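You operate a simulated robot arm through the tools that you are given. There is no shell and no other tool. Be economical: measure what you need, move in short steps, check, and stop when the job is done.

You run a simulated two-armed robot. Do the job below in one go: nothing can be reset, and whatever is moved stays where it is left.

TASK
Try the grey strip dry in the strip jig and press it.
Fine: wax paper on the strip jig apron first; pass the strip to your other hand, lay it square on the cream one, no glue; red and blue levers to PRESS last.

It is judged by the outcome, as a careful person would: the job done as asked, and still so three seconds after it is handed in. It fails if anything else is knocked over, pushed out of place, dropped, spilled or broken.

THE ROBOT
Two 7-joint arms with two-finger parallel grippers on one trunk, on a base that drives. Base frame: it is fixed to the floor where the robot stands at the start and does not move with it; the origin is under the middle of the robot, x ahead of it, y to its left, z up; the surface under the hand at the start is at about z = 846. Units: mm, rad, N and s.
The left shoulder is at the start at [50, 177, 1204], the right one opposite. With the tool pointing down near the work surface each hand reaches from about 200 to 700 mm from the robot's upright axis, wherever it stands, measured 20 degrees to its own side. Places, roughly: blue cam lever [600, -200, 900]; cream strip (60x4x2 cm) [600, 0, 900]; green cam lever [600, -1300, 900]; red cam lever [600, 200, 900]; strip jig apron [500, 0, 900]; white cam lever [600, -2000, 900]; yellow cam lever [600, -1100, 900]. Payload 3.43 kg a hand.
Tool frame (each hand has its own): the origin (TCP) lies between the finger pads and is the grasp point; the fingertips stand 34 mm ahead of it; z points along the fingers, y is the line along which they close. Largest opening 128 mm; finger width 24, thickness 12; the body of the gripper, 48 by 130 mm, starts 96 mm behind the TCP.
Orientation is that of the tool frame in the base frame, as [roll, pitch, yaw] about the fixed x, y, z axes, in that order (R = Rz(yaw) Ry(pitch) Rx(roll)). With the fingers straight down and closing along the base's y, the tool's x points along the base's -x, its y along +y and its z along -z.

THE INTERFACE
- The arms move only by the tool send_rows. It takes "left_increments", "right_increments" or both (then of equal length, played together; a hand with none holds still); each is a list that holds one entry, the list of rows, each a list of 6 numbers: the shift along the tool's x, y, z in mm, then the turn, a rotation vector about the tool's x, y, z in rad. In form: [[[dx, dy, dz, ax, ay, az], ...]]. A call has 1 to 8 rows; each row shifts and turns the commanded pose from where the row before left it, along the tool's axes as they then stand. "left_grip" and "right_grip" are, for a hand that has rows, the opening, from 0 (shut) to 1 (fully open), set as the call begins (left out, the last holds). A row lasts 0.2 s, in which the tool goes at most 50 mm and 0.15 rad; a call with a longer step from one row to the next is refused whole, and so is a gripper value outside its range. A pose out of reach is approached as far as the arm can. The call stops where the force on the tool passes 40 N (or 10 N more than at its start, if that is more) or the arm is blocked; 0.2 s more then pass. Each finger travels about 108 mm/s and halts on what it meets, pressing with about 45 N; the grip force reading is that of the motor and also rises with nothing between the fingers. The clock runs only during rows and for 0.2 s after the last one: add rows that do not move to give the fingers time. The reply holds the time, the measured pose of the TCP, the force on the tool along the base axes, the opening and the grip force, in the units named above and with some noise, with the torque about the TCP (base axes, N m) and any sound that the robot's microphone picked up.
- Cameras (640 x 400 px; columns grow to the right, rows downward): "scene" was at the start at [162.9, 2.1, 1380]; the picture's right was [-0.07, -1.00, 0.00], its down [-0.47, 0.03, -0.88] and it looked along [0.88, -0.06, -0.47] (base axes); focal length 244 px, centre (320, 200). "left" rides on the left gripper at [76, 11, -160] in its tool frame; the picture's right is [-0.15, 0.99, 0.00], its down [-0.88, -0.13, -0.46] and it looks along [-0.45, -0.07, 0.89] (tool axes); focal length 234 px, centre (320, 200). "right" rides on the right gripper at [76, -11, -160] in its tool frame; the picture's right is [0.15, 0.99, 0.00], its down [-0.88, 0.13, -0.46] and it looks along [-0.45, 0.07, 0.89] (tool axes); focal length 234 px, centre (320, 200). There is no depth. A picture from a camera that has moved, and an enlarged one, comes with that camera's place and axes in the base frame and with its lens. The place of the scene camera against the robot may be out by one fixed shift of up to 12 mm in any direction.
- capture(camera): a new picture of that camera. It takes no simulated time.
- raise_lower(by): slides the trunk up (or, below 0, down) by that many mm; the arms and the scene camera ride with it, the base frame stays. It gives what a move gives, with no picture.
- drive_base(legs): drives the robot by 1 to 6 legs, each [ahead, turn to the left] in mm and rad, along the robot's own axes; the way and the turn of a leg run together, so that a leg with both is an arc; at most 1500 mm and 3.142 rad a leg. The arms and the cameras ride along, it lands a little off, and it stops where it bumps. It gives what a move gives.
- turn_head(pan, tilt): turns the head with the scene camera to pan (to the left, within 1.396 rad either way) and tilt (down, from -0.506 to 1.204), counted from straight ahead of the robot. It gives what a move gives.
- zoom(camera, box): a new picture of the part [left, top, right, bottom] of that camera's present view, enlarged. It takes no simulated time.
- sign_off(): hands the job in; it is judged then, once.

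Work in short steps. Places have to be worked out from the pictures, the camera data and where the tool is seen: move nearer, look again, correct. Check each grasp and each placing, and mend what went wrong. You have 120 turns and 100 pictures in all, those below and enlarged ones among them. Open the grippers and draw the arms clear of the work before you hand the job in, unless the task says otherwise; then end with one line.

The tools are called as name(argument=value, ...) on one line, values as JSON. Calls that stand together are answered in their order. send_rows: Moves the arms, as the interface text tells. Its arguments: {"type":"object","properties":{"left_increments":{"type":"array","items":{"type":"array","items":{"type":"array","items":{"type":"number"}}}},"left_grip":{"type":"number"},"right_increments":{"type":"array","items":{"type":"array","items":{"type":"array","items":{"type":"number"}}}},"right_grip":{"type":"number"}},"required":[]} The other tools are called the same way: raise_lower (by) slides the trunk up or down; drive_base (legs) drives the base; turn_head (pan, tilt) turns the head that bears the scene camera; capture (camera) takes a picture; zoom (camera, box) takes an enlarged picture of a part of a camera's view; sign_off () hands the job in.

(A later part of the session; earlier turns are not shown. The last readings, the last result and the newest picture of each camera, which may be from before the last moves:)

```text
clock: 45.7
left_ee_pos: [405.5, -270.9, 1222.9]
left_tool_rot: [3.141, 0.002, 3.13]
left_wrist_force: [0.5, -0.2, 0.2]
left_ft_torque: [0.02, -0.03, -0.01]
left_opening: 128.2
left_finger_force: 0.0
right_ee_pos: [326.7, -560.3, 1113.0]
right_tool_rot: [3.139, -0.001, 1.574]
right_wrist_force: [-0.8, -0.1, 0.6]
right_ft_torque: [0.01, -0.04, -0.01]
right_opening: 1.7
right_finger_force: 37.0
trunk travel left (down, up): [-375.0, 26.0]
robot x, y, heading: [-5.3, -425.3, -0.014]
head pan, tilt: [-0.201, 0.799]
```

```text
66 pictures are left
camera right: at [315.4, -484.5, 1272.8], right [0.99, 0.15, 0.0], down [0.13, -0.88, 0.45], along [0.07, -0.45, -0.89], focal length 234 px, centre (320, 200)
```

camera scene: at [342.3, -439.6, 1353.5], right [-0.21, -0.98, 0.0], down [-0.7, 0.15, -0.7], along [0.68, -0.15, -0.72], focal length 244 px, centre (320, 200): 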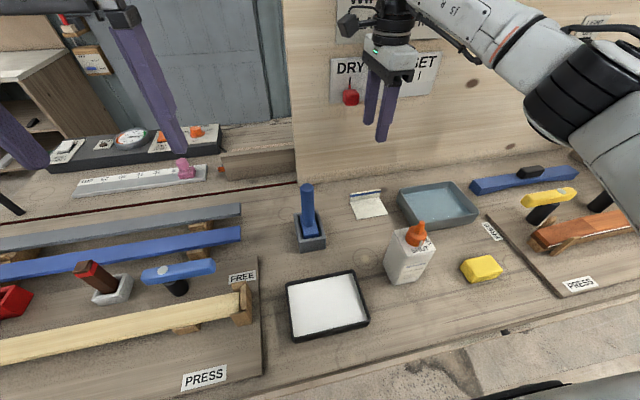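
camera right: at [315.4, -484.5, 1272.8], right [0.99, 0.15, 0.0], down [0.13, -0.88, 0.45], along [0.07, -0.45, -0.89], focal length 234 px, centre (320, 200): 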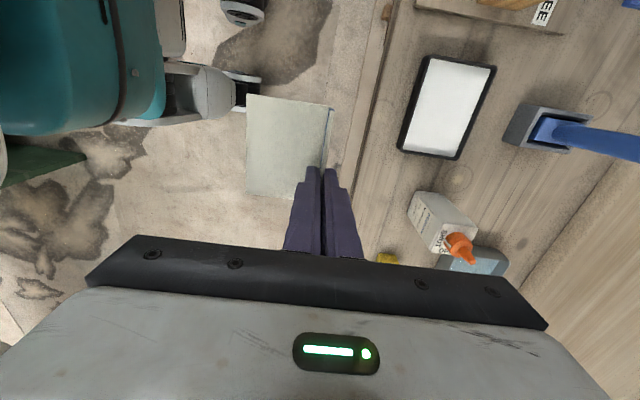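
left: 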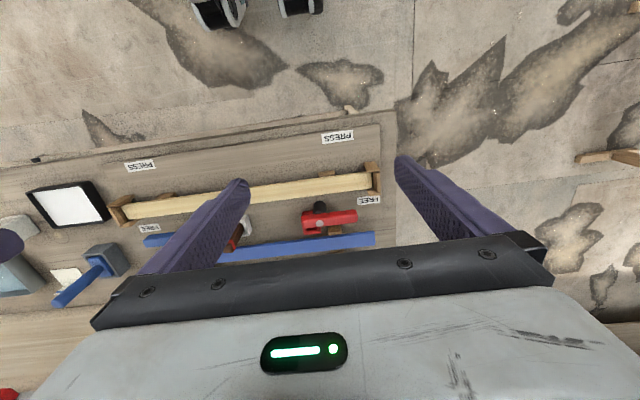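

drive_base(legs=[[0, 1.585], [430, 0], [0, -1.571]])

turn_head(pan=0.0, tilt=0.8)

capture(camera="scene")

```text
clock: 56.0
left_ee_pos: [404.8, 164.5, 1223.3]
left_tool_rot: [3.141, 0.0, 3.139]
left_wrist_force: [0.4, 0.1, -1.1]
left_ft_torque: [0.01, 0.03, 0.0]
left_opening: 128.1
left_finger_force: 0.0
right_ee_pos: [329.9, -125.1, 1113.3]
right_tool_rot: [3.14, -0.002, 1.584]
right_wrist_force: [0.7, -0.6, -0.5]
right_ft_torque: [0.0, 0.01, -0.03]
right_opening: 1.7
right_finger_force: 36.5
trunk travel left (down, up): [-375.0, 26.0]
robot x, y, heading: [-4.2, 4.8, -0.003]
head pan, tilt: [-0.201, 0.799]
```

```text
clock: 56.7
left_ee_pos: [404.7, 164.9, 1222.2]
left_tool_rot: [3.141, 0.0, 3.139]
left_wrist_force: [-0.4, -0.2, 1.1]
left_ft_torque: [0.03, -0.02, 0.01]
left_opening: 128.0
left_finger_force: 0.1
right_ee_pos: [329.5, -124.5, 1112.1]
right_tool_rot: [3.14, -0.003, 1.585]
right_wrist_force: [0.7, 0.3, 0.0]
right_ft_torque: [0.01, 0.0, -0.02]
right_opening: 1.6
right_finger_force: 36.4
trunk travel left (down, up): [-375.0, 26.0]
robot x, y, heading: [-8.2, 5.3, -0.004]
head pan, tilt: [0.0, 0.799]
```

```text
65 pictures are left
camera scene: at [146.7, 12.9, 1353.5], right [0.0, -1.0, 0.0], down [-0.72, 0.0, -0.7], along [0.7, 0.0, -0.72], focal length 244 px, centre (320, 200)
```

scene: 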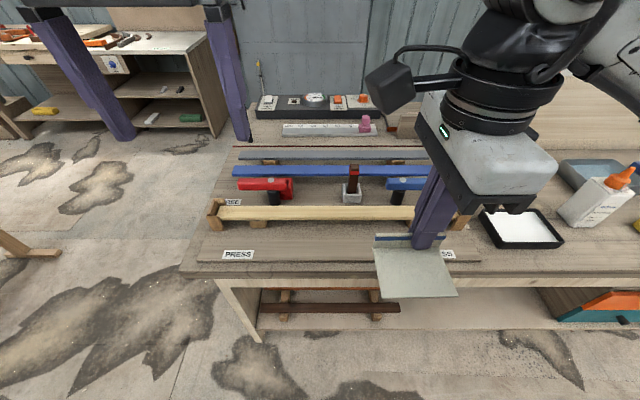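

I'll drive forward 190 mm to the working position; the hands are well above the jig.

drive_base(legs=[[195, 0]])

turn_head(pan=0.0, tilt=1.0)

capture(camera="scene")

capture(camera="left")

```text
clock: 58.3
left_ee_pos: [598.0, 165.3, 1223.7]
left_tool_rot: [3.14, 0.0, -3.141]
left_wrist_force: [0.7, -0.1, 0.0]
left_ft_torque: [0.01, 0.03, 0.01]
left_opening: 128.0
left_finger_force: 0.0
right_ee_pos: [525.5, -125.8, 1112.2]
right_tool_rot: [3.139, -0.002, 1.587]
right_wrist_force: [0.0, -0.1, -0.1]
right_ft_torque: [-0.03, -0.01, -0.02]
right_opening: 1.5
right_finger_force: 36.8
trunk travel left (down, up): [-375.0, 26.0]
robot x, y, heading: [190.7, 3.8, -0.001]
head pan, tilt: [0.0, 0.799]
```

```text
clock: 59.0
left_ee_pos: [597.2, 165.0, 1223.4]
left_tool_rot: [3.141, 0.001, -3.141]
left_wrist_force: [0.1, 0.0, 0.2]
left_ft_torque: [0.01, 0.01, -0.04]
left_opening: 127.8
left_finger_force: 0.0
right_ee_pos: [524.1, -125.4, 1112.5]
right_tool_rot: [3.14, -0.002, 1.586]
right_wrist_force: [-0.6, -0.4, 0.0]
right_ft_torque: [0.01, 0.03, 0.01]
right_opening: 1.8
right_finger_force: 35.9
trunk travel left (down, up): [-375.0, 26.0]
robot x, y, heading: [186.9, 4.5, 0.002]
head pan, tilt: [0.0, 1.0]
```

```text
64 pictures are left
camera scene: at [329.2, 12.9, 1338.4], right [0.0, -1.0, 0.0], down [-0.84, 0.0, -0.54], along [0.54, 0.0, -0.84], focal length 244 px, centre (320, 200)
```

scene: 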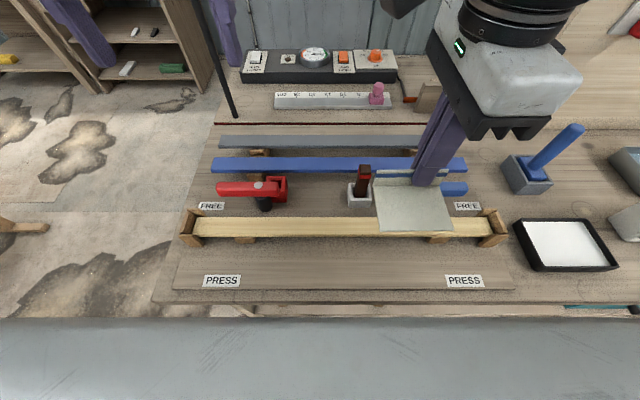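

```text
63 pictures are left
camera left: at [521.2, 176.9, 1382.5], right [0.15, 0.99, 0.0], down [0.88, -0.13, 0.46], along [0.45, -0.07, -0.89], focal length 234 px, centre (320, 200)
```

left: 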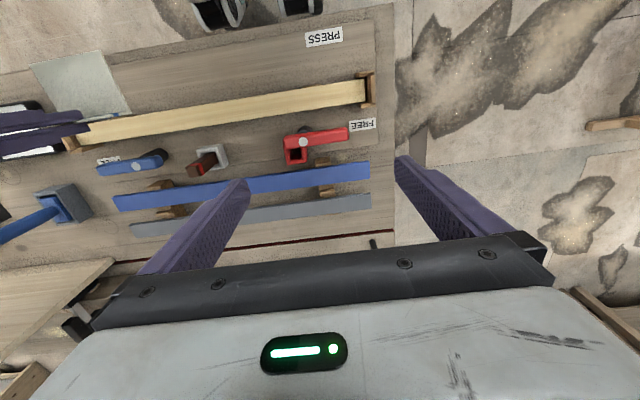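

The apron's free depth is about x 437–527, with the cream strip at about x 530–570. I'll lower the paper over the middle of the apron and check with the hand camera.

send_rows(right_increments=[[[25, -7, 0, 0, 0, -0.015], [25, -6, 30, 0, 0, 0], [25, -6, 40, 0, 0, 0], [0, 0, 45, 0, 0, 0], [0, 0, 25, 0, 0, 0], [0, 0, 0, 0, 0, 0]]])

capture(camera="right")

zoom(camera="scene", box=[160, 130, 520, 320])

```text
clock: 60.4
left_ee_pos: [597.9, 165.4, 1223.9]
left_tool_rot: [3.14, 0.001, 3.141]
left_wrist_force: [0.7, 0.3, 0.0]
left_ft_torque: [-0.02, 0.04, 0.0]
left_opening: 128.2
left_finger_force: 0.1
right_ee_pos: [502.7, -49.2, 973.0]
right_tool_rot: [3.141, -0.003, 1.601]
right_wrist_force: [0.6, 0.1, 0.6]
right_ft_torque: [-0.01, -0.02, 0.0]
right_opening: 1.7
right_finger_force: 36.1
trunk travel left (down, up): [-375.0, 26.0]
robot x, y, heading: [185.9, 6.8, 0.002]
head pan, tilt: [0.0, 1.0]
```

```text
62 pictures are left
camera right: at [487.7, 25.6, 1132.8], right [0.98, 0.18, 0.0], down [0.16, -0.88, 0.45], along [0.08, -0.45, -0.89], focal length 234 px, centre (320, 200)
```

right: 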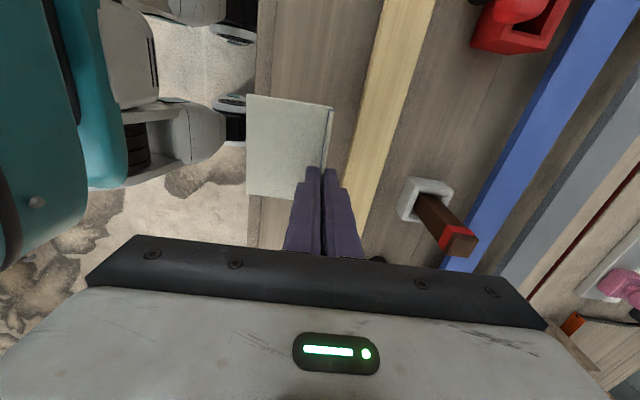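

```text
1.78 times, centred on (340, 225) of scene
camera zoom: at [329.2, 12.8, 1338.3], right [0.0, -1.0, 0.0], down [-0.84, 0.0, -0.54], along [0.54, 0.0, -0.84], focal length 434 px, centre (284, 156)
```

zoom: 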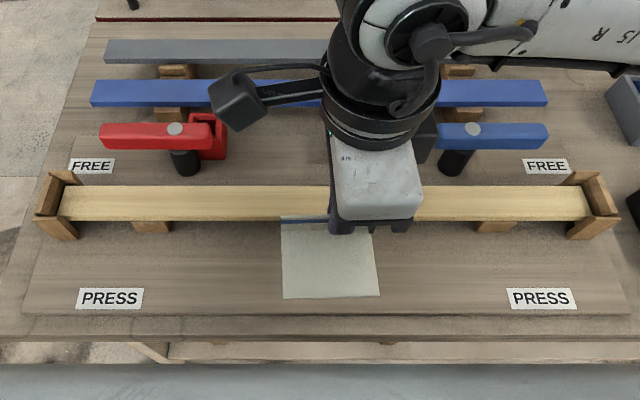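

I over-turned by 0.03, so I'll correct that, set the tab at x≈507 and lower to about 908.

send_rows(right_increments=[[[0, 4, 0, 0, 0, 0.031], [0, 0, 30, 0, 0, 0], [0, 0, 25, 0, 0, 0], [0, 0, 9, 0, 0, 0], [0, 0, 0, 0, 0, 0]]])

capture(camera="right")

zoom(camera="scene", box=[260, 180, 460, 305])

```text
clock: 61.6
left_ee_pos: [598.7, 164.5, 1222.1]
left_tool_rot: [-3.141, 0.0, -3.14]
left_wrist_force: [-0.7, -0.3, -0.5]
left_ft_torque: [0.04, 0.02, -0.04]
left_opening: 128.0
left_finger_force: 0.0
right_ee_pos: [508.0, -50.2, 909.4]
right_tool_rot: [3.138, -0.001, 1.571]
right_wrist_force: [0.0, -0.2, -1.0]
right_ft_torque: [-0.01, 0.02, 0.02]
right_opening: 1.6
right_finger_force: 36.0
trunk travel left (down, up): [-375.0, 26.0]
robot x, y, heading: [186.6, 3.1, 0.001]
head pan, tilt: [0.0, 1.0]
```

```text
60 pictures are left
camera right: at [495.5, 25.7, 1068.6], right [0.99, 0.15, 0.0], down [0.13, -0.88, 0.45], along [0.07, -0.45, -0.89], focal length 234 px, centre (320, 200)
```

right: 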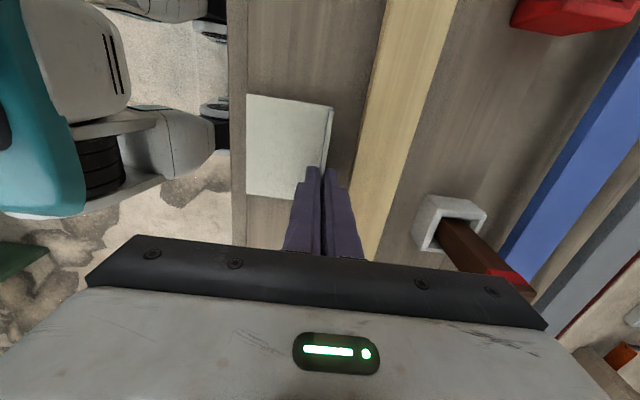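

```text
3.20 times, centred on (360, 242) of scene
camera zoom: at [329.2, 13.0, 1338.3], right [0.0, -1.0, 0.0], down [-0.84, 0.0, -0.54], along [0.54, 0.0, -0.84], focal length 782 px, centre (192, 64)
```

zoom: 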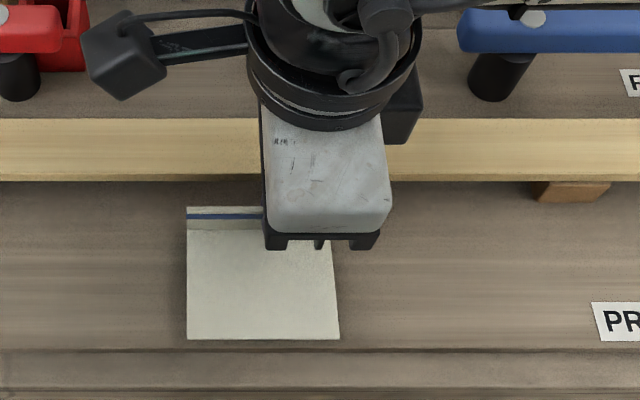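

Well placed: the sheet is inside the board and clear of the cream strip. I'll lower slowly until it touches.

send_rows(right_increments=[[[0, 0, 3, 0, 0, 0], [0, 0, 3, 0, 0, 0], [0, 0, 2, 0, 0, 0], [0, 0, 0, 0, 0, 0]]])

send_rows(right_increments=[[[0, 0, 2, 0, 0, 0], [0, 0, 1, 0, 0, 0], [0, 0, 0, 0, 0, 0]]])

```text
clock: 62.6
left_ee_pos: [598.2, 164.7, 1223.4]
left_tool_rot: [-3.141, 0.001, 3.141]
left_wrist_force: [0.6, 0.3, -0.8]
left_ft_torque: [-0.02, 0.0, 0.01]
left_opening: 127.9
left_finger_force: 0.1
right_ee_pos: [507.2, -50.0, 900.1]
right_tool_rot: [3.14, -0.003, 1.571]
right_wrist_force: [-0.2, 0.1, -0.9]
right_ft_torque: [-0.02, 0.01, -0.01]
right_opening: 1.8
right_finger_force: 36.2
trunk travel left (down, up): [-375.0, 26.0]
robot x, y, heading: [187.6, 4.5, -0.001]
head pan, tilt: [0.0, 1.0]
```

```text
clock: 63.4
left_ee_pos: [597.4, 165.2, 1223.9]
left_tool_rot: [3.141, 0.002, 3.141]
left_wrist_force: [-0.4, 0.1, 0.6]
left_ft_torque: [0.03, -0.03, -0.03]
left_opening: 127.9
left_finger_force: 0.1
right_ee_pos: [506.6, -49.8, 899.8]
right_tool_rot: [3.137, -0.003, 1.571]
right_wrist_force: [-1.0, -2.9, 19.5]
right_ft_torque: [-0.01, 0.12, 0.03]
right_opening: 1.4
right_finger_force: 36.8
trunk travel left (down, up): [-375.0, 26.0]
robot x, y, heading: [183.9, 3.6, 0.003]
head pan, tilt: [0.0, 1.0]
```

Contact at about z 900. I'll ease up 1 mm and open slightly.

send_rows(right_increments=[[[0, 0, -2, 0, 0, 0], [0, 0, 0, 0, 0, 0]]])

send_rows(right_increments=[[[0, 0, 0, 0, 0, 0], [0, 0, 0, 0, 0, 0]]], right_grip=0.07)

send_rows(right_increments=[[[0, 0, -10, 0, 0, 0], [0, 0, -20, 0, 0, 0], [0, 0, -40, 0, 0, 0], [0, 0, -45, 0, 0, 0], [0, 0, -45, 0, 0, 0], [0, 0, -40, 0, 0, 0]]])

capture(camera="right")

zoom(camera="scene", box=[220, 170, 480, 320])

```text
clock: 64.0
left_ee_pos: [596.7, 166.2, 1223.5]
left_tool_rot: [-3.139, 0.002, 3.141]
left_wrist_force: [-0.4, 0.0, -0.5]
left_ft_torque: [-0.01, -0.02, 0.0]
left_opening: 127.9
left_finger_force: 0.1
right_ee_pos: [506.3, -49.4, 899.4]
right_tool_rot: [3.14, -0.002, 1.57]
right_wrist_force: [0.4, 3.2, 6.1]
right_ft_torque: [0.24, 0.04, -0.02]
right_opening: 1.5
right_finger_force: 36.4
trunk travel left (down, up): [-375.0, 26.0]
robot x, y, heading: [190.1, 4.1, 0.005]
head pan, tilt: [0.0, 1.0]
```

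```text
clock: 64.6
left_ee_pos: [597.8, 164.9, 1223.3]
left_tool_rot: [-3.14, 0.0, 3.142]
left_wrist_force: [0.3, -0.2, 0.4]
left_ft_torque: [0.01, 0.01, -0.02]
left_opening: 127.9
left_finger_force: 0.1
right_ee_pos: [506.8, -52.4, 898.7]
right_tool_rot: [3.139, -0.002, 1.572]
right_wrist_force: [-0.1, -0.4, -0.2]
right_ft_torque: [0.01, 0.01, 0.02]
right_opening: 8.9
right_finger_force: 0.0
trunk travel left (down, up): [-375.0, 26.0]
robot x, y, heading: [185.6, 2.0, 0.0]
head pan, tilt: [0.0, 1.0]
```

```text
clock: 66.0
left_ee_pos: [596.6, 166.0, 1223.1]
left_tool_rot: [-3.14, 0.002, 3.141]
left_wrist_force: [-0.7, -0.1, 0.8]
left_ft_torque: [0.0, 0.0, 0.0]
left_opening: 128.2
left_finger_force: 0.2
right_ee_pos: [504.5, -49.8, 1099.7]
right_tool_rot: [3.138, -0.002, 1.57]
right_wrist_force: [0.6, -0.2, 0.0]
right_ft_torque: [-0.01, -0.02, 0.01]
right_opening: 8.7
right_finger_force: 0.1
trunk travel left (down, up): [-375.0, 26.0]
robot x, y, heading: [186.1, 5.5, -0.002]
head pan, tilt: [0.0, 1.0]
```

```text
58 pictures are left
camera right: at [492.3, 25.3, 1259.2], right [0.99, 0.15, 0.0], down [0.13, -0.88, 0.45], along [0.07, -0.45, -0.89], focal length 234 px, centre (320, 200)
```

right: 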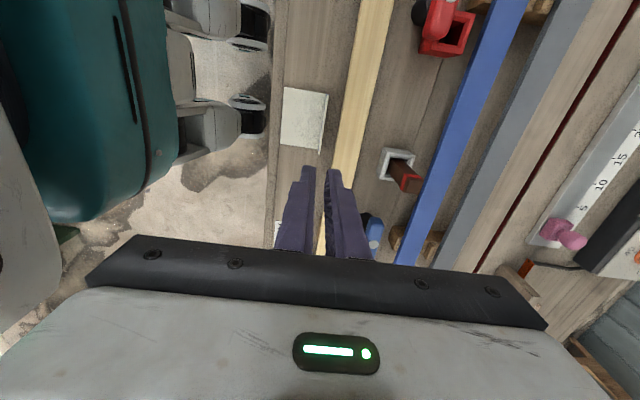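

```text
2.46 times, centred on (350, 245) of scene
camera zoom: at [329.0, 13.1, 1338.3], right [0.0, -1.0, 0.0], down [-0.84, 0.0, -0.54], along [0.54, 0.0, -0.84], focal length 602 px, centre (246, 89)
```

zoom: 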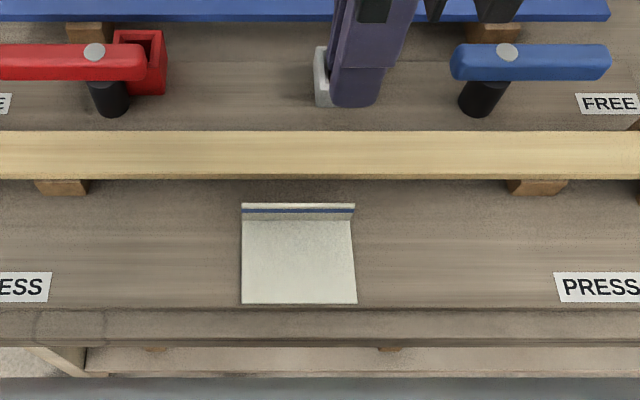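

The wax paper is laid on the apron. Next I'll move the right hand high over the grey strip, about (810, -95), to measure it.

send_rows(right_increments=[[[-6, 44, 0, 0, 0, 0], [-6, 44, 0, 0, 0, 0], [-6, 44, 0, 0, 0, 0], [-6, 44, 0, 0, 0, 0], [-6, 44, 0, 0, 0, 0], [-6, 44, 0, 0, 0, 0], [-6, 42, 0, 0, 0, 0], [0, 0, 0, 0, 0, 0]]], right_grip=0.5)

capture(camera="right")

zoom(camera="scene", box=[180, 80, 500, 280])

capture(camera="left")

```text
clock: 67.8
left_ee_pos: [598.5, 165.6, 1222.9]
left_tool_rot: [-3.141, 0.0, 3.141]
left_wrist_force: [0.2, -0.6, 0.6]
left_ft_torque: [-0.01, 0.02, 0.0]
left_opening: 128.1
left_finger_force: 0.0
right_ee_pos: [811.4, -92.6, 1103.2]
right_tool_rot: [3.139, -0.002, 1.572]
right_wrist_force: [0.5, -0.6, 0.9]
right_ft_torque: [0.04, -0.01, 0.0]
right_opening: 63.9
right_finger_force: 0.0
trunk travel left (down, up): [-375.0, 26.0]
robot x, y, heading: [188.0, 2.1, 0.0]
head pan, tilt: [0.0, 1.0]
```

```text
56 pictures are left
camera right: at [798.4, -16.6, 1261.7], right [0.99, 0.15, 0.0], down [0.13, -0.88, 0.45], along [0.07, -0.45, -0.89], focal length 234 px, centre (320, 200)
```

right: 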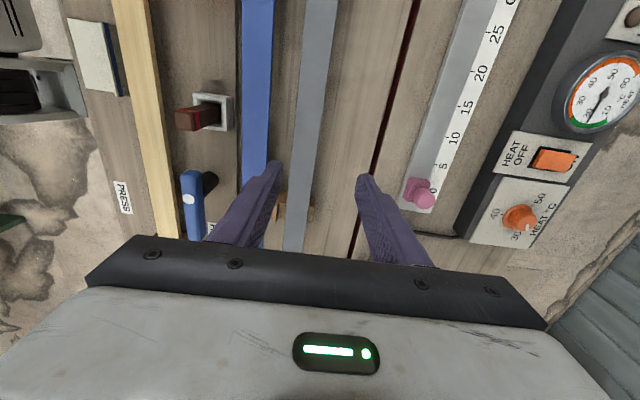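

```text
2.00 times, centred on (340, 180) of scene
camera zoom: at [329.2, 12.0, 1338.3], right [0.0, -1.0, 0.0], down [-0.84, 0.0, -0.54], along [0.54, 0.0, -0.84], focal length 489 px, centre (280, 240)
```

zoom: 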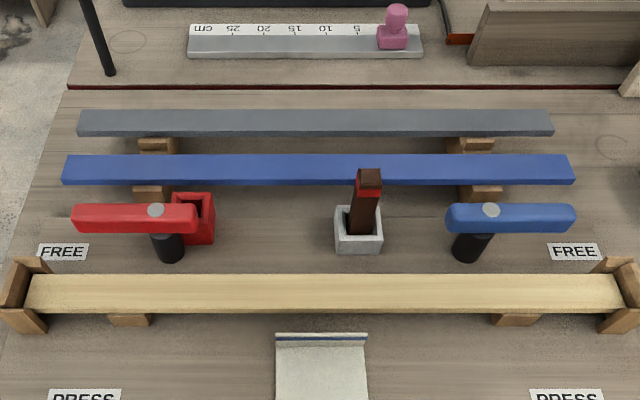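

```text
54 pictures are left
camera left: at [521.3, 175.9, 1382.6], right [0.15, 0.99, 0.0], down [0.88, -0.13, 0.46], along [0.45, -0.07, -0.89], focal length 234 px, centre (320, 200)
```

left: 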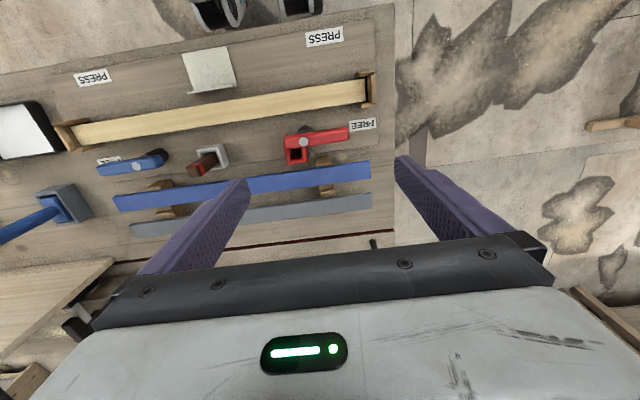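

zoom(camera="right", box=[220, 100, 400, 260])

```text
2.50 times, centred on (310, 180) of right
camera zoom: at [798.4, -16.6, 1261.7], right [0.99, 0.15, 0.0], down [0.13, -0.88, 0.45], along [0.07, -0.45, -0.89], focal length 585 px, centre (345, 250)
```

zoom: 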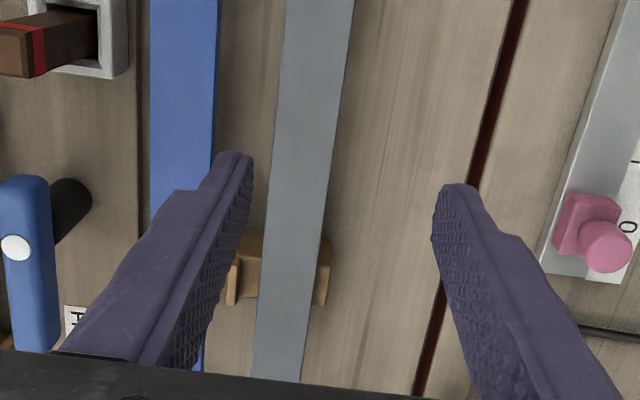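

The hand camera puts the grey strip at x 771–811 (centre about 790), with its top at z≈883 and its centre at y≈-33. I'll shift to x 790 and lean the hand 0.25 rad outward, which leaves room for the left hand at handover.

send_rows(right_increments=[[[0, -21, 0, 0, 0, 0], [0, 0, 0, 0, 0.125, 0], [0, 0, 0, 0, 0.125, 0], [-9.9, 0, 38.8, 0, 0, 0], [-9.9, 0, 38.8, 0, 0, 0], [-9.9, 0, 38.8, 0, 0, 0], [-6.2, 0, 24.2, 0, 0, 0], [0, 0, 0, 0, 0, 0]]])

capture(camera="right")

```text
clock: 69.6
left_ee_pos: [597.9, 165.4, 1223.2]
left_tool_rot: [3.141, -0.002, 3.141]
left_wrist_force: [0.5, 0.1, -0.2]
left_ft_torque: [0.01, 0.02, 0.03]
left_opening: 127.9
left_finger_force: 0.1
right_ee_pos: [791.4, -92.1, 954.6]
right_tool_rot: [3.14, -0.252, 1.57]
right_wrist_force: [-0.3, 0.8, -0.5]
right_ft_torque: [0.01, 0.03, -0.02]
right_opening: 63.7
right_finger_force: 0.0
trunk travel left (down, up): [-375.0, 26.0]
robot x, y, heading: [190.3, 7.6, 0.002]
head pan, tilt: [0.0, 1.0]
```

```text
52 pictures are left
camera right: at [780.2, -58.5, 1128.0], right [0.99, 0.14, 0.04], down [0.13, -0.97, 0.22], along [0.07, -0.22, -0.97], focal length 234 px, centre (320, 200)
```

right: 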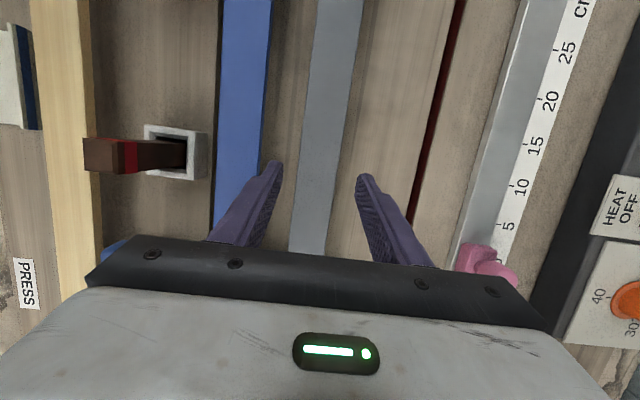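

zoom(camera="right", box=[240, 120, 400, 240])

```text
3.33 times, centred on (320, 180) of right
camera zoom: at [780.2, -58.5, 1128.0], right [0.99, 0.14, 0.04], down [0.13, -0.97, 0.22], along [0.07, -0.22, -0.97], focal length 781 px, centre (320, 267)
```

zoom: 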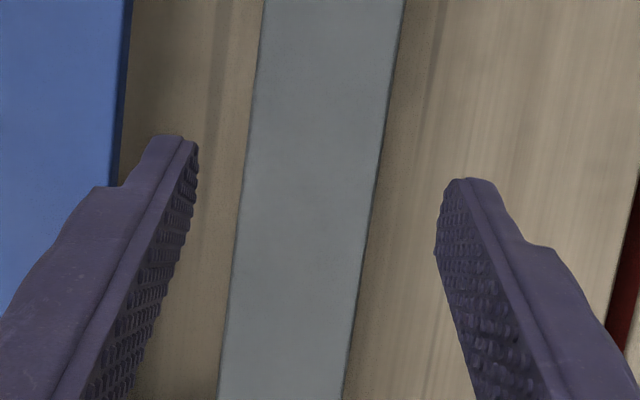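

Centred (strip mid 790–791). Descending 65 mm, then closing.

send_rows(right_increments=[[[-6, 0, 24, 0, 0, 0], [-6, 0, 24, 0, 0, 0], [-3.8, 0, 14.9, 0, 0, 0], [0, 0, 0, 0, 0, 0]]])

zoom(camera="right", box=[220, 100, 420, 260])

zoom(camera="scene", box=[180, 80, 500, 280])

```text
clock: 70.6
left_ee_pos: [596.9, 164.5, 1222.6]
left_tool_rot: [-3.14, 0.0, -3.141]
left_wrist_force: [-0.4, -0.1, 0.1]
left_ft_torque: [0.0, 0.02, 0.0]
left_opening: 127.7
left_finger_force: 0.0
right_ee_pos: [791.9, -91.3, 889.1]
right_tool_rot: [3.14, -0.251, 1.57]
right_wrist_force: [-0.7, -0.2, 0.5]
right_ft_torque: [-0.01, 0.01, -0.02]
right_opening: 64.0
right_finger_force: 0.1
trunk travel left (down, up): [-375.0, 26.0]
robot x, y, heading: [190.1, 2.0, -0.001]
head pan, tilt: [0.0, 1.0]
```

```text
2.50 times, centred on (320, 180) of right
camera zoom: at [780.4, -57.6, 1063.2], right [0.99, 0.14, 0.04], down [0.13, -0.97, 0.22], along [0.07, -0.22, -0.97], focal length 585 px, centre (320, 250)
```

zoom: 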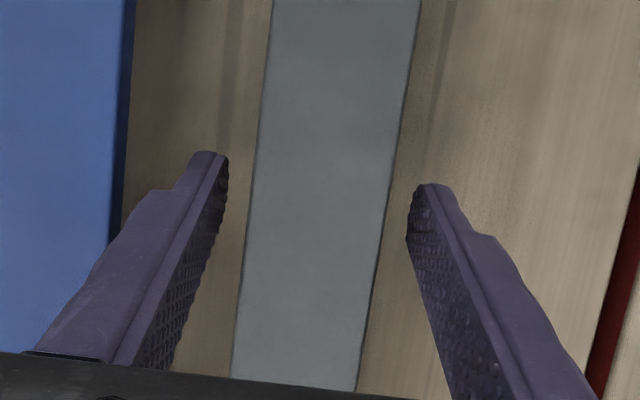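

```text
2.00 times, centred on (340, 180) of scene
camera zoom: at [329.2, 12.9, 1338.3], right [0.0, -1.0, 0.0], down [-0.84, 0.0, -0.54], along [0.54, 0.0, -0.84], focal length 489 px, centre (280, 240)
```

zoom: 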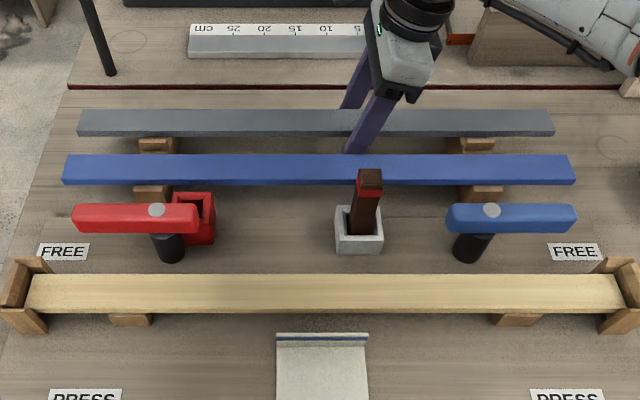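

send_rows(right_increments=[[[0, 0, 0, 0, 0, 0], [0, 0, 0, 0, 0, 0], [0, 0, 0, 0, 0, 0]]], right_grip=0.0)

send_rows(right_increments=[[[-2.5, 0, -9.7, 0, 0, 0], [0, 0, 0, 0, 0, 0]]])

zoom(camera="scene", box=[180, 80, 500, 280])

```text
clock: 71.4
left_ee_pos: [597.9, 166.2, 1223.4]
left_tool_rot: [3.141, 0.001, -3.141]
left_wrist_force: [-0.2, -0.5, 0.1]
left_ft_torque: [0.01, 0.0, -0.02]
left_opening: 127.9
left_finger_force: 0.2
right_ee_pos: [791.9, -91.5, 890.0]
right_tool_rot: [3.139, -0.251, 1.57]
right_wrist_force: [0.2, -0.4, 0.4]
right_ft_torque: [0.04, 0.03, 0.08]
right_opening: 39.4
right_finger_force: 45.4
trunk travel left (down, up): [-375.0, 26.0]
robot x, y, heading: [186.0, 2.8, 0.001]
head pan, tilt: [0.0, 1.0]
```

```text
clock: 72.0
left_ee_pos: [599.0, 166.0, 1222.7]
left_tool_rot: [3.141, 0.001, 3.141]
left_wrist_force: [0.4, 0.3, -0.3]
left_ft_torque: [0.03, 0.02, -0.01]
left_opening: 127.8
left_finger_force: 0.3
right_ee_pos: [791.3, -96.9, 898.5]
right_tool_rot: [3.141, -0.252, 1.571]
right_wrist_force: [-0.7, -0.5, -1.3]
right_ft_torque: [-0.12, 0.03, -0.01]
right_opening: 39.6
right_finger_force: 44.8
trunk travel left (down, up): [-375.0, 26.0]
robot x, y, heading: [188.4, 4.1, 0.002]
head pan, tilt: [0.0, 1.0]
```

```text
2.00 times, centred on (340, 180) of scene
camera zoom: at [329.5, 13.0, 1338.3], right [0.0, -1.0, 0.0], down [-0.84, 0.0, -0.54], along [0.54, 0.0, -0.84], focal length 489 px, centre (280, 240)
```

zoom: 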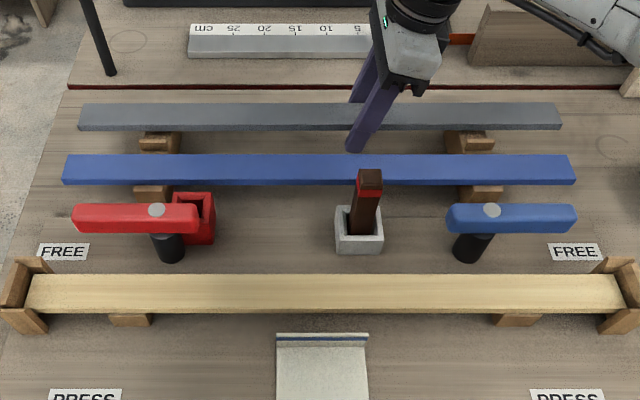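

Strip held and level, and it's light. Lifting straight up (sideways sign corrected) and bringing it back over the jig at a safe height.

send_rows(right_increments=[[[9.2, 0, -36.3, 0, 0, 0], [9.2, 0, -36.3, 0, 0, 0], [9.2, 0, -36.3, 0, 0, 0], [9.2, 0, -36.3, 0, 0, 0], [0, -30, 0, 0, 0, 0], [0, -40, 0, 0, 0, 0], [0, -40, 0, 0, 0, 0], [0, -20, 0, 0, 0, 0]]])

capture(camera="scene")

capture(camera="left")

```text
clock: 73.8
left_ee_pos: [598.3, 165.9, 1223.3]
left_tool_rot: [3.141, -0.001, 3.141]
left_wrist_force: [-0.5, 0.1, 0.2]
left_ft_torque: [0.0, -0.01, 0.01]
left_opening: 128.0
left_finger_force: 0.0
right_ee_pos: [661.4, -98.6, 1048.2]
right_tool_rot: [3.141, -0.252, 1.573]
right_wrist_force: [-0.5, 1.6, -2.2]
right_ft_torque: [-0.12, 0.01, 0.0]
right_opening: 39.5
right_finger_force: 45.1
trunk travel left (down, up): [-375.0, 26.0]
robot x, y, heading: [186.1, 5.7, 0.002]
head pan, tilt: [0.0, 1.0]
```

```text
47 pictures are left
camera scene: at [329.3, 12.9, 1338.3], right [0.0, -1.0, 0.0], down [-0.84, 0.0, -0.54], along [0.54, 0.0, -0.84], focal length 244 px, centre (320, 200)
```

scene: 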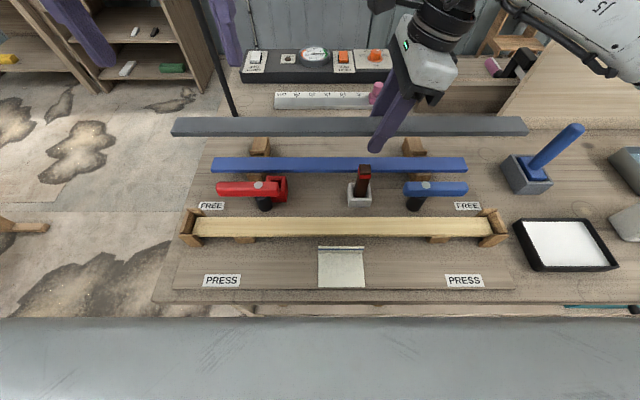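

```text
46 pictures are left
camera left: at [521.4, 176.9, 1382.5], right [0.15, 0.99, 0.0], down [0.88, -0.13, 0.46], along [0.45, -0.07, -0.89], focal length 234 px, centre (320, 200)
```

left: 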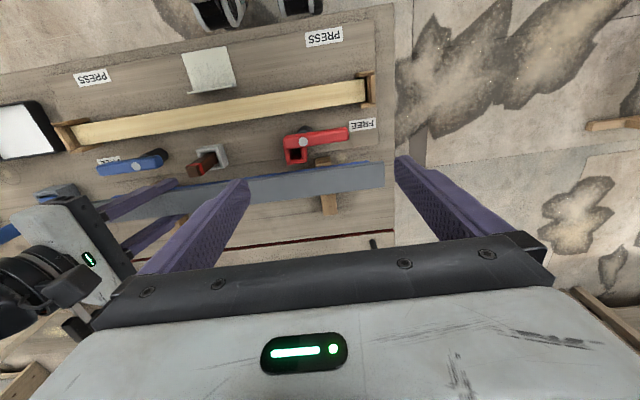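

Strip is carried level. Now I'll turn the left hand so its fingers close along x (camera inward) and lean it outward.

send_rows(left_increments=[[[0, 0, 0, 0, 0, -0.143], [0, 0, 0, 0, 0, -0.143], [0, 0, 0, 0, 0, -0.143], [0, 0, 0, 0, 0, -0.143], [0, 0, 0, 0, 0, -0.143], [0, 0, 0, 0, 0, -0.143], [0, 0, 0, 0, 0, -0.143], [0, 0, 0, 0, 0, -0.143]]], left_grip=0.6)

send_rows(left_increments=[[[0, 0, 0, 0, 0, -0.143], [0, 0, 0, 0, 0, -0.143], [0, 0, 0, 0, 0, -0.141], [0, 0, 0, 0, 0.14, 0], [0, 0, 0, 0, 0.14, 0], [0, 0, 0, 0, 0, 0]]])

capture(camera="left")

```text
clock: 75.6
left_ee_pos: [597.4, 166.4, 1222.7]
left_tool_rot: [-3.141, 0.001, -1.994]
left_wrist_force: [-0.1, 0.5, 0.3]
left_ft_torque: [0.02, 0.01, 0.04]
left_opening: 76.6
left_finger_force: 0.0
right_ee_pos: [661.1, -96.7, 1047.8]
right_tool_rot: [3.139, -0.252, 1.57]
right_wrist_force: [-0.5, -0.2, -1.9]
right_ft_torque: [-0.12, 0.03, 0.01]
right_opening: 39.6
right_finger_force: 45.0
trunk travel left (down, up): [-375.0, 26.0]
robot x, y, heading: [186.0, 2.3, 0.002]
head pan, tilt: [0.0, 1.0]
```

```text
clock: 77.0
left_ee_pos: [596.3, 164.4, 1223.3]
left_tool_rot: [-3.141, -0.282, -1.57]
left_wrist_force: [0.6, 0.8, 0.2]
left_ft_torque: [-0.05, 0.01, 0.0]
left_opening: 76.8
left_finger_force: 0.1
right_ee_pos: [662.4, -97.1, 1048.1]
right_tool_rot: [3.14, -0.252, 1.569]
right_wrist_force: [-0.4, 0.1, -1.5]
right_ft_torque: [-0.1, 0.01, 0.01]
right_opening: 39.5
right_finger_force: 45.3
trunk travel left (down, up): [-375.0, 26.0]
robot x, y, heading: [189.6, 3.4, -0.002]
head pan, tilt: [0.0, 1.0]
```

```text
45 pictures are left
camera left: at [585.7, 136.3, 1397.0], right [-0.99, 0.14, -0.04], down [0.13, 0.97, 0.19], along [0.07, 0.19, -0.98], focal length 234 px, centre (320, 200)
```

left: 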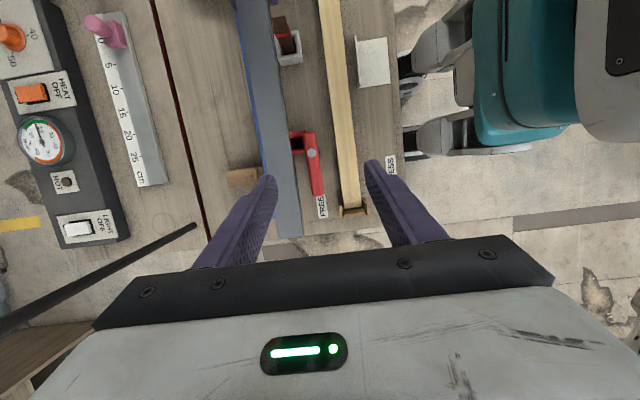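

Left hand is ready. The strip hangs at about z 1022–1042 with its centre at y≈-38. I'll bring the left hand above it at y≈30, z≈1143.

send_rows(left_increments=[[[21.3, -13, 22.8, 0, 0, 0], [21.3, -13, 22.8, 0, 0, 0], [21.3, -13, 22.8, 0, 0, 0], [21.3, -13, 22.8, 0, 0, 0], [21.3, -13, 22.8, 0, 0, 0], [0, 0, 0, 0, 0, 0]]])

capture(camera="left")

capture(camera="scene")

```text
clock: 78.4
left_ee_pos: [663.7, 31.2, 1141.7]
left_tool_rot: [-3.14, -0.281, -1.571]
left_wrist_force: [0.6, 0.8, 0.0]
left_ft_torque: [-0.03, -0.01, -0.05]
left_opening: 76.8
left_finger_force: 0.0
right_ee_pos: [661.2, -97.0, 1048.5]
right_tool_rot: [3.14, -0.252, 1.57]
right_wrist_force: [0.1, 0.3, -1.2]
right_ft_torque: [-0.16, -0.01, -0.01]
right_opening: 39.3
right_finger_force: 45.1
trunk travel left (down, up): [-375.0, 26.0]
robot x, y, heading: [186.5, 4.2, -0.0]
head pan, tilt: [0.0, 1.0]
```

```text
44 pictures are left
camera left: at [651.5, 2.6, 1316.0], right [-0.99, 0.14, -0.04], down [0.13, 0.97, 0.19], along [0.07, 0.19, -0.98], focal length 234 px, centre (320, 200)
```

left: 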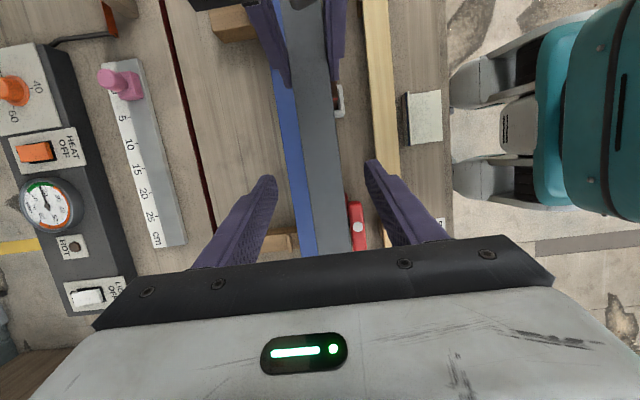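

```text
43 pictures are left
camera scene: at [329.2, 13.3, 1338.3], right [0.0, -1.0, 0.0], down [-0.84, 0.0, -0.54], along [0.54, 0.0, -0.84], focal length 244 px, centre (320, 200)
```

scene: 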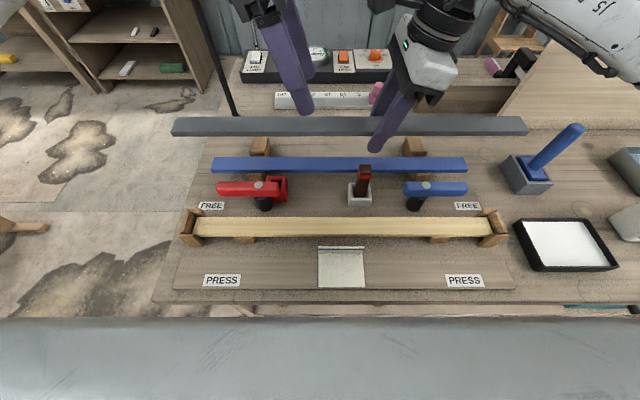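

Aligned. Descending 100 mm onto the strip with the left hand.

send_rows(left_increments=[[[-7, 2.5, 24, 0, 0, 0], [-7, 0, 24, 0, 0, 0], [-7, 0, 24, 0, 0, 0], [-6.8, 0, 24, 0, 0, 0], [0, 0, 0, 0, 0, 0]]])

capture(camera="left")

zoom(camera="scene", box=[160, 0, 540, 240])

```text
clock: 79.6
left_ee_pos: [660.5, 32.4, 1040.7]
left_tool_rot: [-3.141, -0.281, -1.571]
left_wrist_force: [-0.5, -0.4, 0.0]
left_ft_torque: [0.03, -0.02, -0.01]
left_opening: 76.8
left_finger_force: 0.0
right_ee_pos: [661.6, -96.8, 1049.4]
right_tool_rot: [3.139, -0.251, 1.571]
right_wrist_force: [0.9, 0.2, -1.9]
right_ft_torque: [-0.09, 0.0, -0.03]
right_opening: 39.4
right_finger_force: 45.5
trunk travel left (down, up): [-375.0, 26.0]
robot x, y, heading: [189.9, 7.2, 0.0]
head pan, tilt: [0.0, 1.0]
```

```text
42 pictures are left
camera left: at [648.7, 3.0, 1216.1], right [-0.99, 0.14, -0.04], down [0.13, 0.97, 0.19], along [0.07, 0.19, -0.98], focal length 234 px, centre (320, 200)
```

left: 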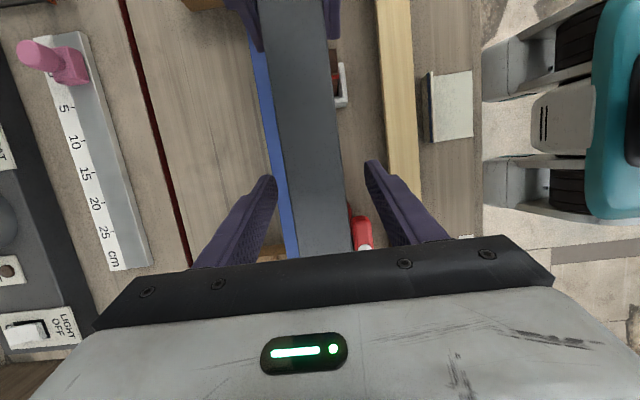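

```text
1.67 times, centred on (350, 120) of scene
camera zoom: at [329.3, 12.9, 1338.3], right [0.0, -1.0, 0.0], down [-0.84, 0.0, -0.54], along [0.54, 0.0, -0.84], focal length 407 px, centre (270, 333)
```

zoom: 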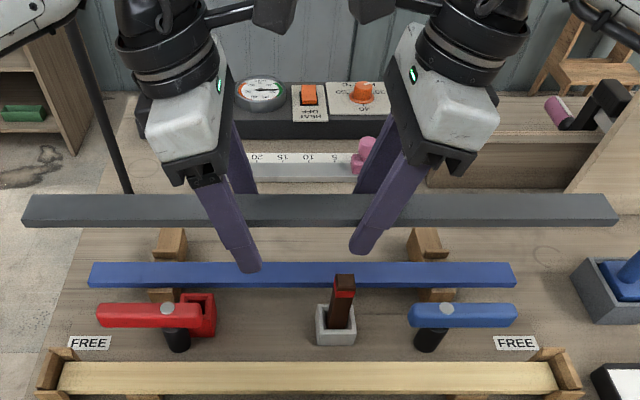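

Both hands straddle the strip and the cameras are clear of each other. Closing the left hand.

send_rows(left_increments=[[[0, 0, 0, 0, 0, 0], [0, 0, 0, 0, 0, 0], [0, 0, 0, 0, 0, 0], [0, 0, 0, 0, 0, 0]]], left_grip=0.0)

```text
clock: 80.6
left_ee_pos: [661.0, 31.1, 1041.5]
left_tool_rot: [-3.14, -0.282, -1.57]
left_wrist_force: [5.4, -0.5, -0.6]
left_ft_torque: [0.07, -0.05, 0.24]
left_opening: 39.5
left_finger_force: 44.4
right_ee_pos: [661.3, -96.8, 1048.6]
right_tool_rot: [-3.141, -0.25, 1.572]
right_wrist_force: [-5.2, -0.8, 1.3]
right_ft_torque: [0.14, 0.07, 0.49]
right_opening: 39.7
right_finger_force: 45.2
trunk travel left (down, up): [-375.0, 26.0]
robot x, y, heading: [184.8, 7.1, -0.002]
head pan, tilt: [0.0, 1.0]
```

Gripped at 39.5 mm. Releasing the right hand and backing it off along its own axis.

send_rows(right_increments=[[[0, 0, 0, 0, 0, 0], [0, 0, 0, 0, 0, 0], [0, 0, 0, 0, 0, 0]]], right_grip=0.55)

send_rows(right_increments=[[[0, 0, -20, 0, 0, 0], [0, 0, -40, 0, 0, 0], [0, 0, -40, 0, 0, 0], [-30, 0, -20, 0, 0, 0], [-45, 0, 0, 0, 0, 0], [-45, 0, 0, 0, 0, 0], [-45, 0, 0, 0, 0, 0]]])

capture(camera="left")

capture(camera="scene")

```text
clock: 81.4
left_ee_pos: [660.8, 31.2, 1042.8]
left_tool_rot: [3.141, -0.281, -1.57]
left_wrist_force: [-0.4, -1.0, 0.1]
left_ft_torque: [0.11, -0.01, -0.01]
left_opening: 39.3
left_finger_force: 44.7
right_ee_pos: [661.0, -97.6, 1047.2]
right_tool_rot: [3.14, -0.252, 1.571]
right_wrist_force: [-0.4, -0.5, -0.2]
right_ft_torque: [0.02, 0.01, -0.02]
right_opening: 70.1
right_finger_force: 0.1
trunk travel left (down, up): [-375.0, 26.0]
robot x, y, heading: [187.7, 1.9, -0.004]
head pan, tilt: [0.0, 1.0]
```

```text
clock: 83.0
left_ee_pos: [660.7, 30.5, 1042.0]
left_tool_rot: [3.142, -0.281, -1.571]
left_wrist_force: [-0.2, 0.1, 0.3]
left_ft_torque: [0.13, 0.02, 0.0]
left_opening: 39.4
left_finger_force: 45.0
right_ee_pos: [660.8, -286.5, 1125.1]
right_tool_rot: [3.14, -0.253, 1.571]
right_wrist_force: [-0.6, 0.0, 0.6]
right_ft_torque: [0.0, -0.02, -0.02]
right_opening: 70.4
right_finger_force: 0.0
trunk travel left (down, up): [-375.0, 26.0]
robot x, y, heading: [187.7, 7.5, 0.001]
head pan, tilt: [0.0, 1.0]
```

```text
40 pictures are left
camera left: at [648.6, 2.3, 1216.4], right [-0.99, 0.14, -0.04], down [0.13, 0.97, 0.19], along [0.07, 0.19, -0.98], focal length 234 px, centre (320, 200)
```

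left: 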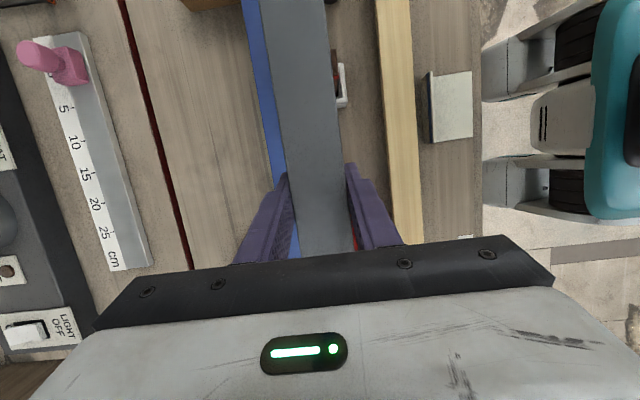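

```text
39 pictures are left
camera scene: at [329.2, 12.2, 1338.3], right [0.0, -1.0, 0.0], down [-0.84, 0.0, -0.54], along [0.54, 0.0, -0.84], focal length 244 px, centre (320, 200)
```

scene: 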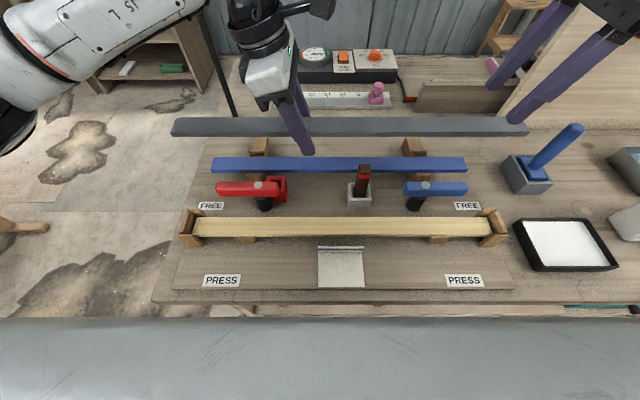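

Handover done; only the left hand holds the strip now. I'll bring it over the cream strip, still high, then measure alignment.

send_rows(left_increments=[[[0, 27.5, 0, 0, 0, 0], [0, 27.5, 0, 0, 0, 0], [-4.2, 27.5, 14.4, 0, 0, 0], [-4.2, 27.5, 14.4, 0, 0, 0], [-4.2, 0, 14.4, 0, 0, 0], [-4.2, 0, 14.4, 0, 0, 0], [0, 0, 0, 0, 0, 0]]])

capture(camera="left")

zoom(camera="scene", box=[160, 130, 540, 320])

capture(camera="right")

```text
clock: 84.6
left_ee_pos: [549.1, 31.5, 982.9]
left_tool_rot: [3.14, -0.283, -1.573]
left_wrist_force: [0.8, -0.9, -0.4]
left_ft_torque: [0.11, 0.02, 0.01]
left_opening: 39.8
left_finger_force: 45.1
right_ee_pos: [661.5, -286.0, 1124.7]
right_tool_rot: [3.139, -0.251, 1.571]
right_wrist_force: [0.8, -0.2, 0.6]
right_ft_torque: [-0.03, 0.0, 0.0]
right_opening: 70.4
right_finger_force: 0.0
trunk travel left (down, up): [-375.0, 26.0]
robot x, y, heading: [187.1, 4.1, 0.002]
head pan, tilt: [0.0, 1.0]
```

```text
38 pictures are left
camera left: at [538.5, 3.7, 1156.4], right [-0.99, 0.14, -0.04], down [0.13, 0.97, 0.19], along [0.07, 0.19, -0.98], focal length 234 px, centre (320, 200)
```

left: 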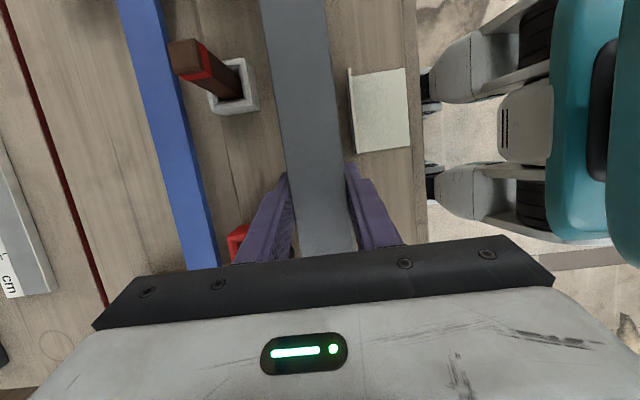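

```text
1.68 times, centred on (350, 225) of scene
camera zoom: at [329.4, 12.9, 1338.3], right [0.0, -1.0, 0.0], down [-0.84, 0.0, -0.54], along [0.54, 0.0, -0.84], focal length 412 px, centre (270, 158)
```

zoom: 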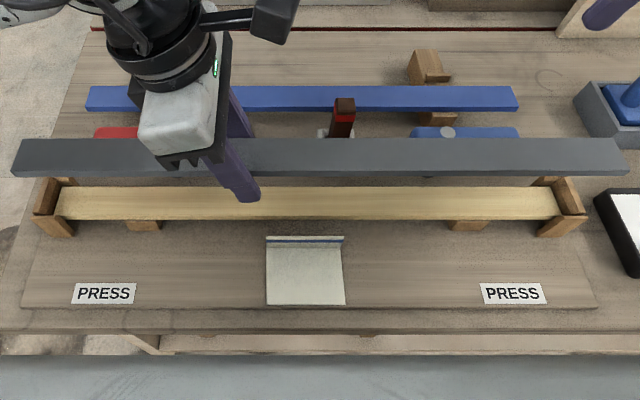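

```text
36 pictures are left
camera right: at [650.1, -251.6, 1298.2], right [0.99, 0.14, 0.04], down [0.13, -0.97, 0.22], along [0.07, -0.21, -0.97], focal length 234 px, centre (320, 200)
```

right: 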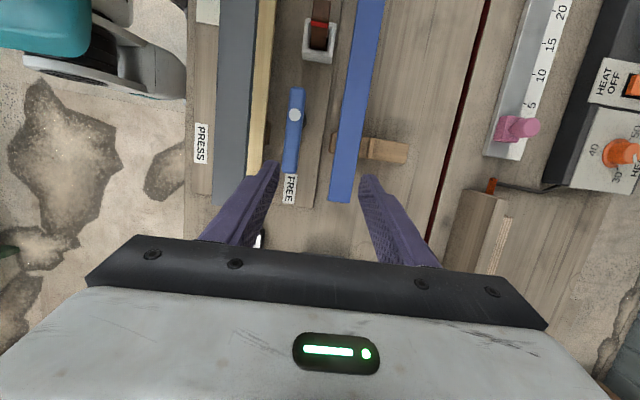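

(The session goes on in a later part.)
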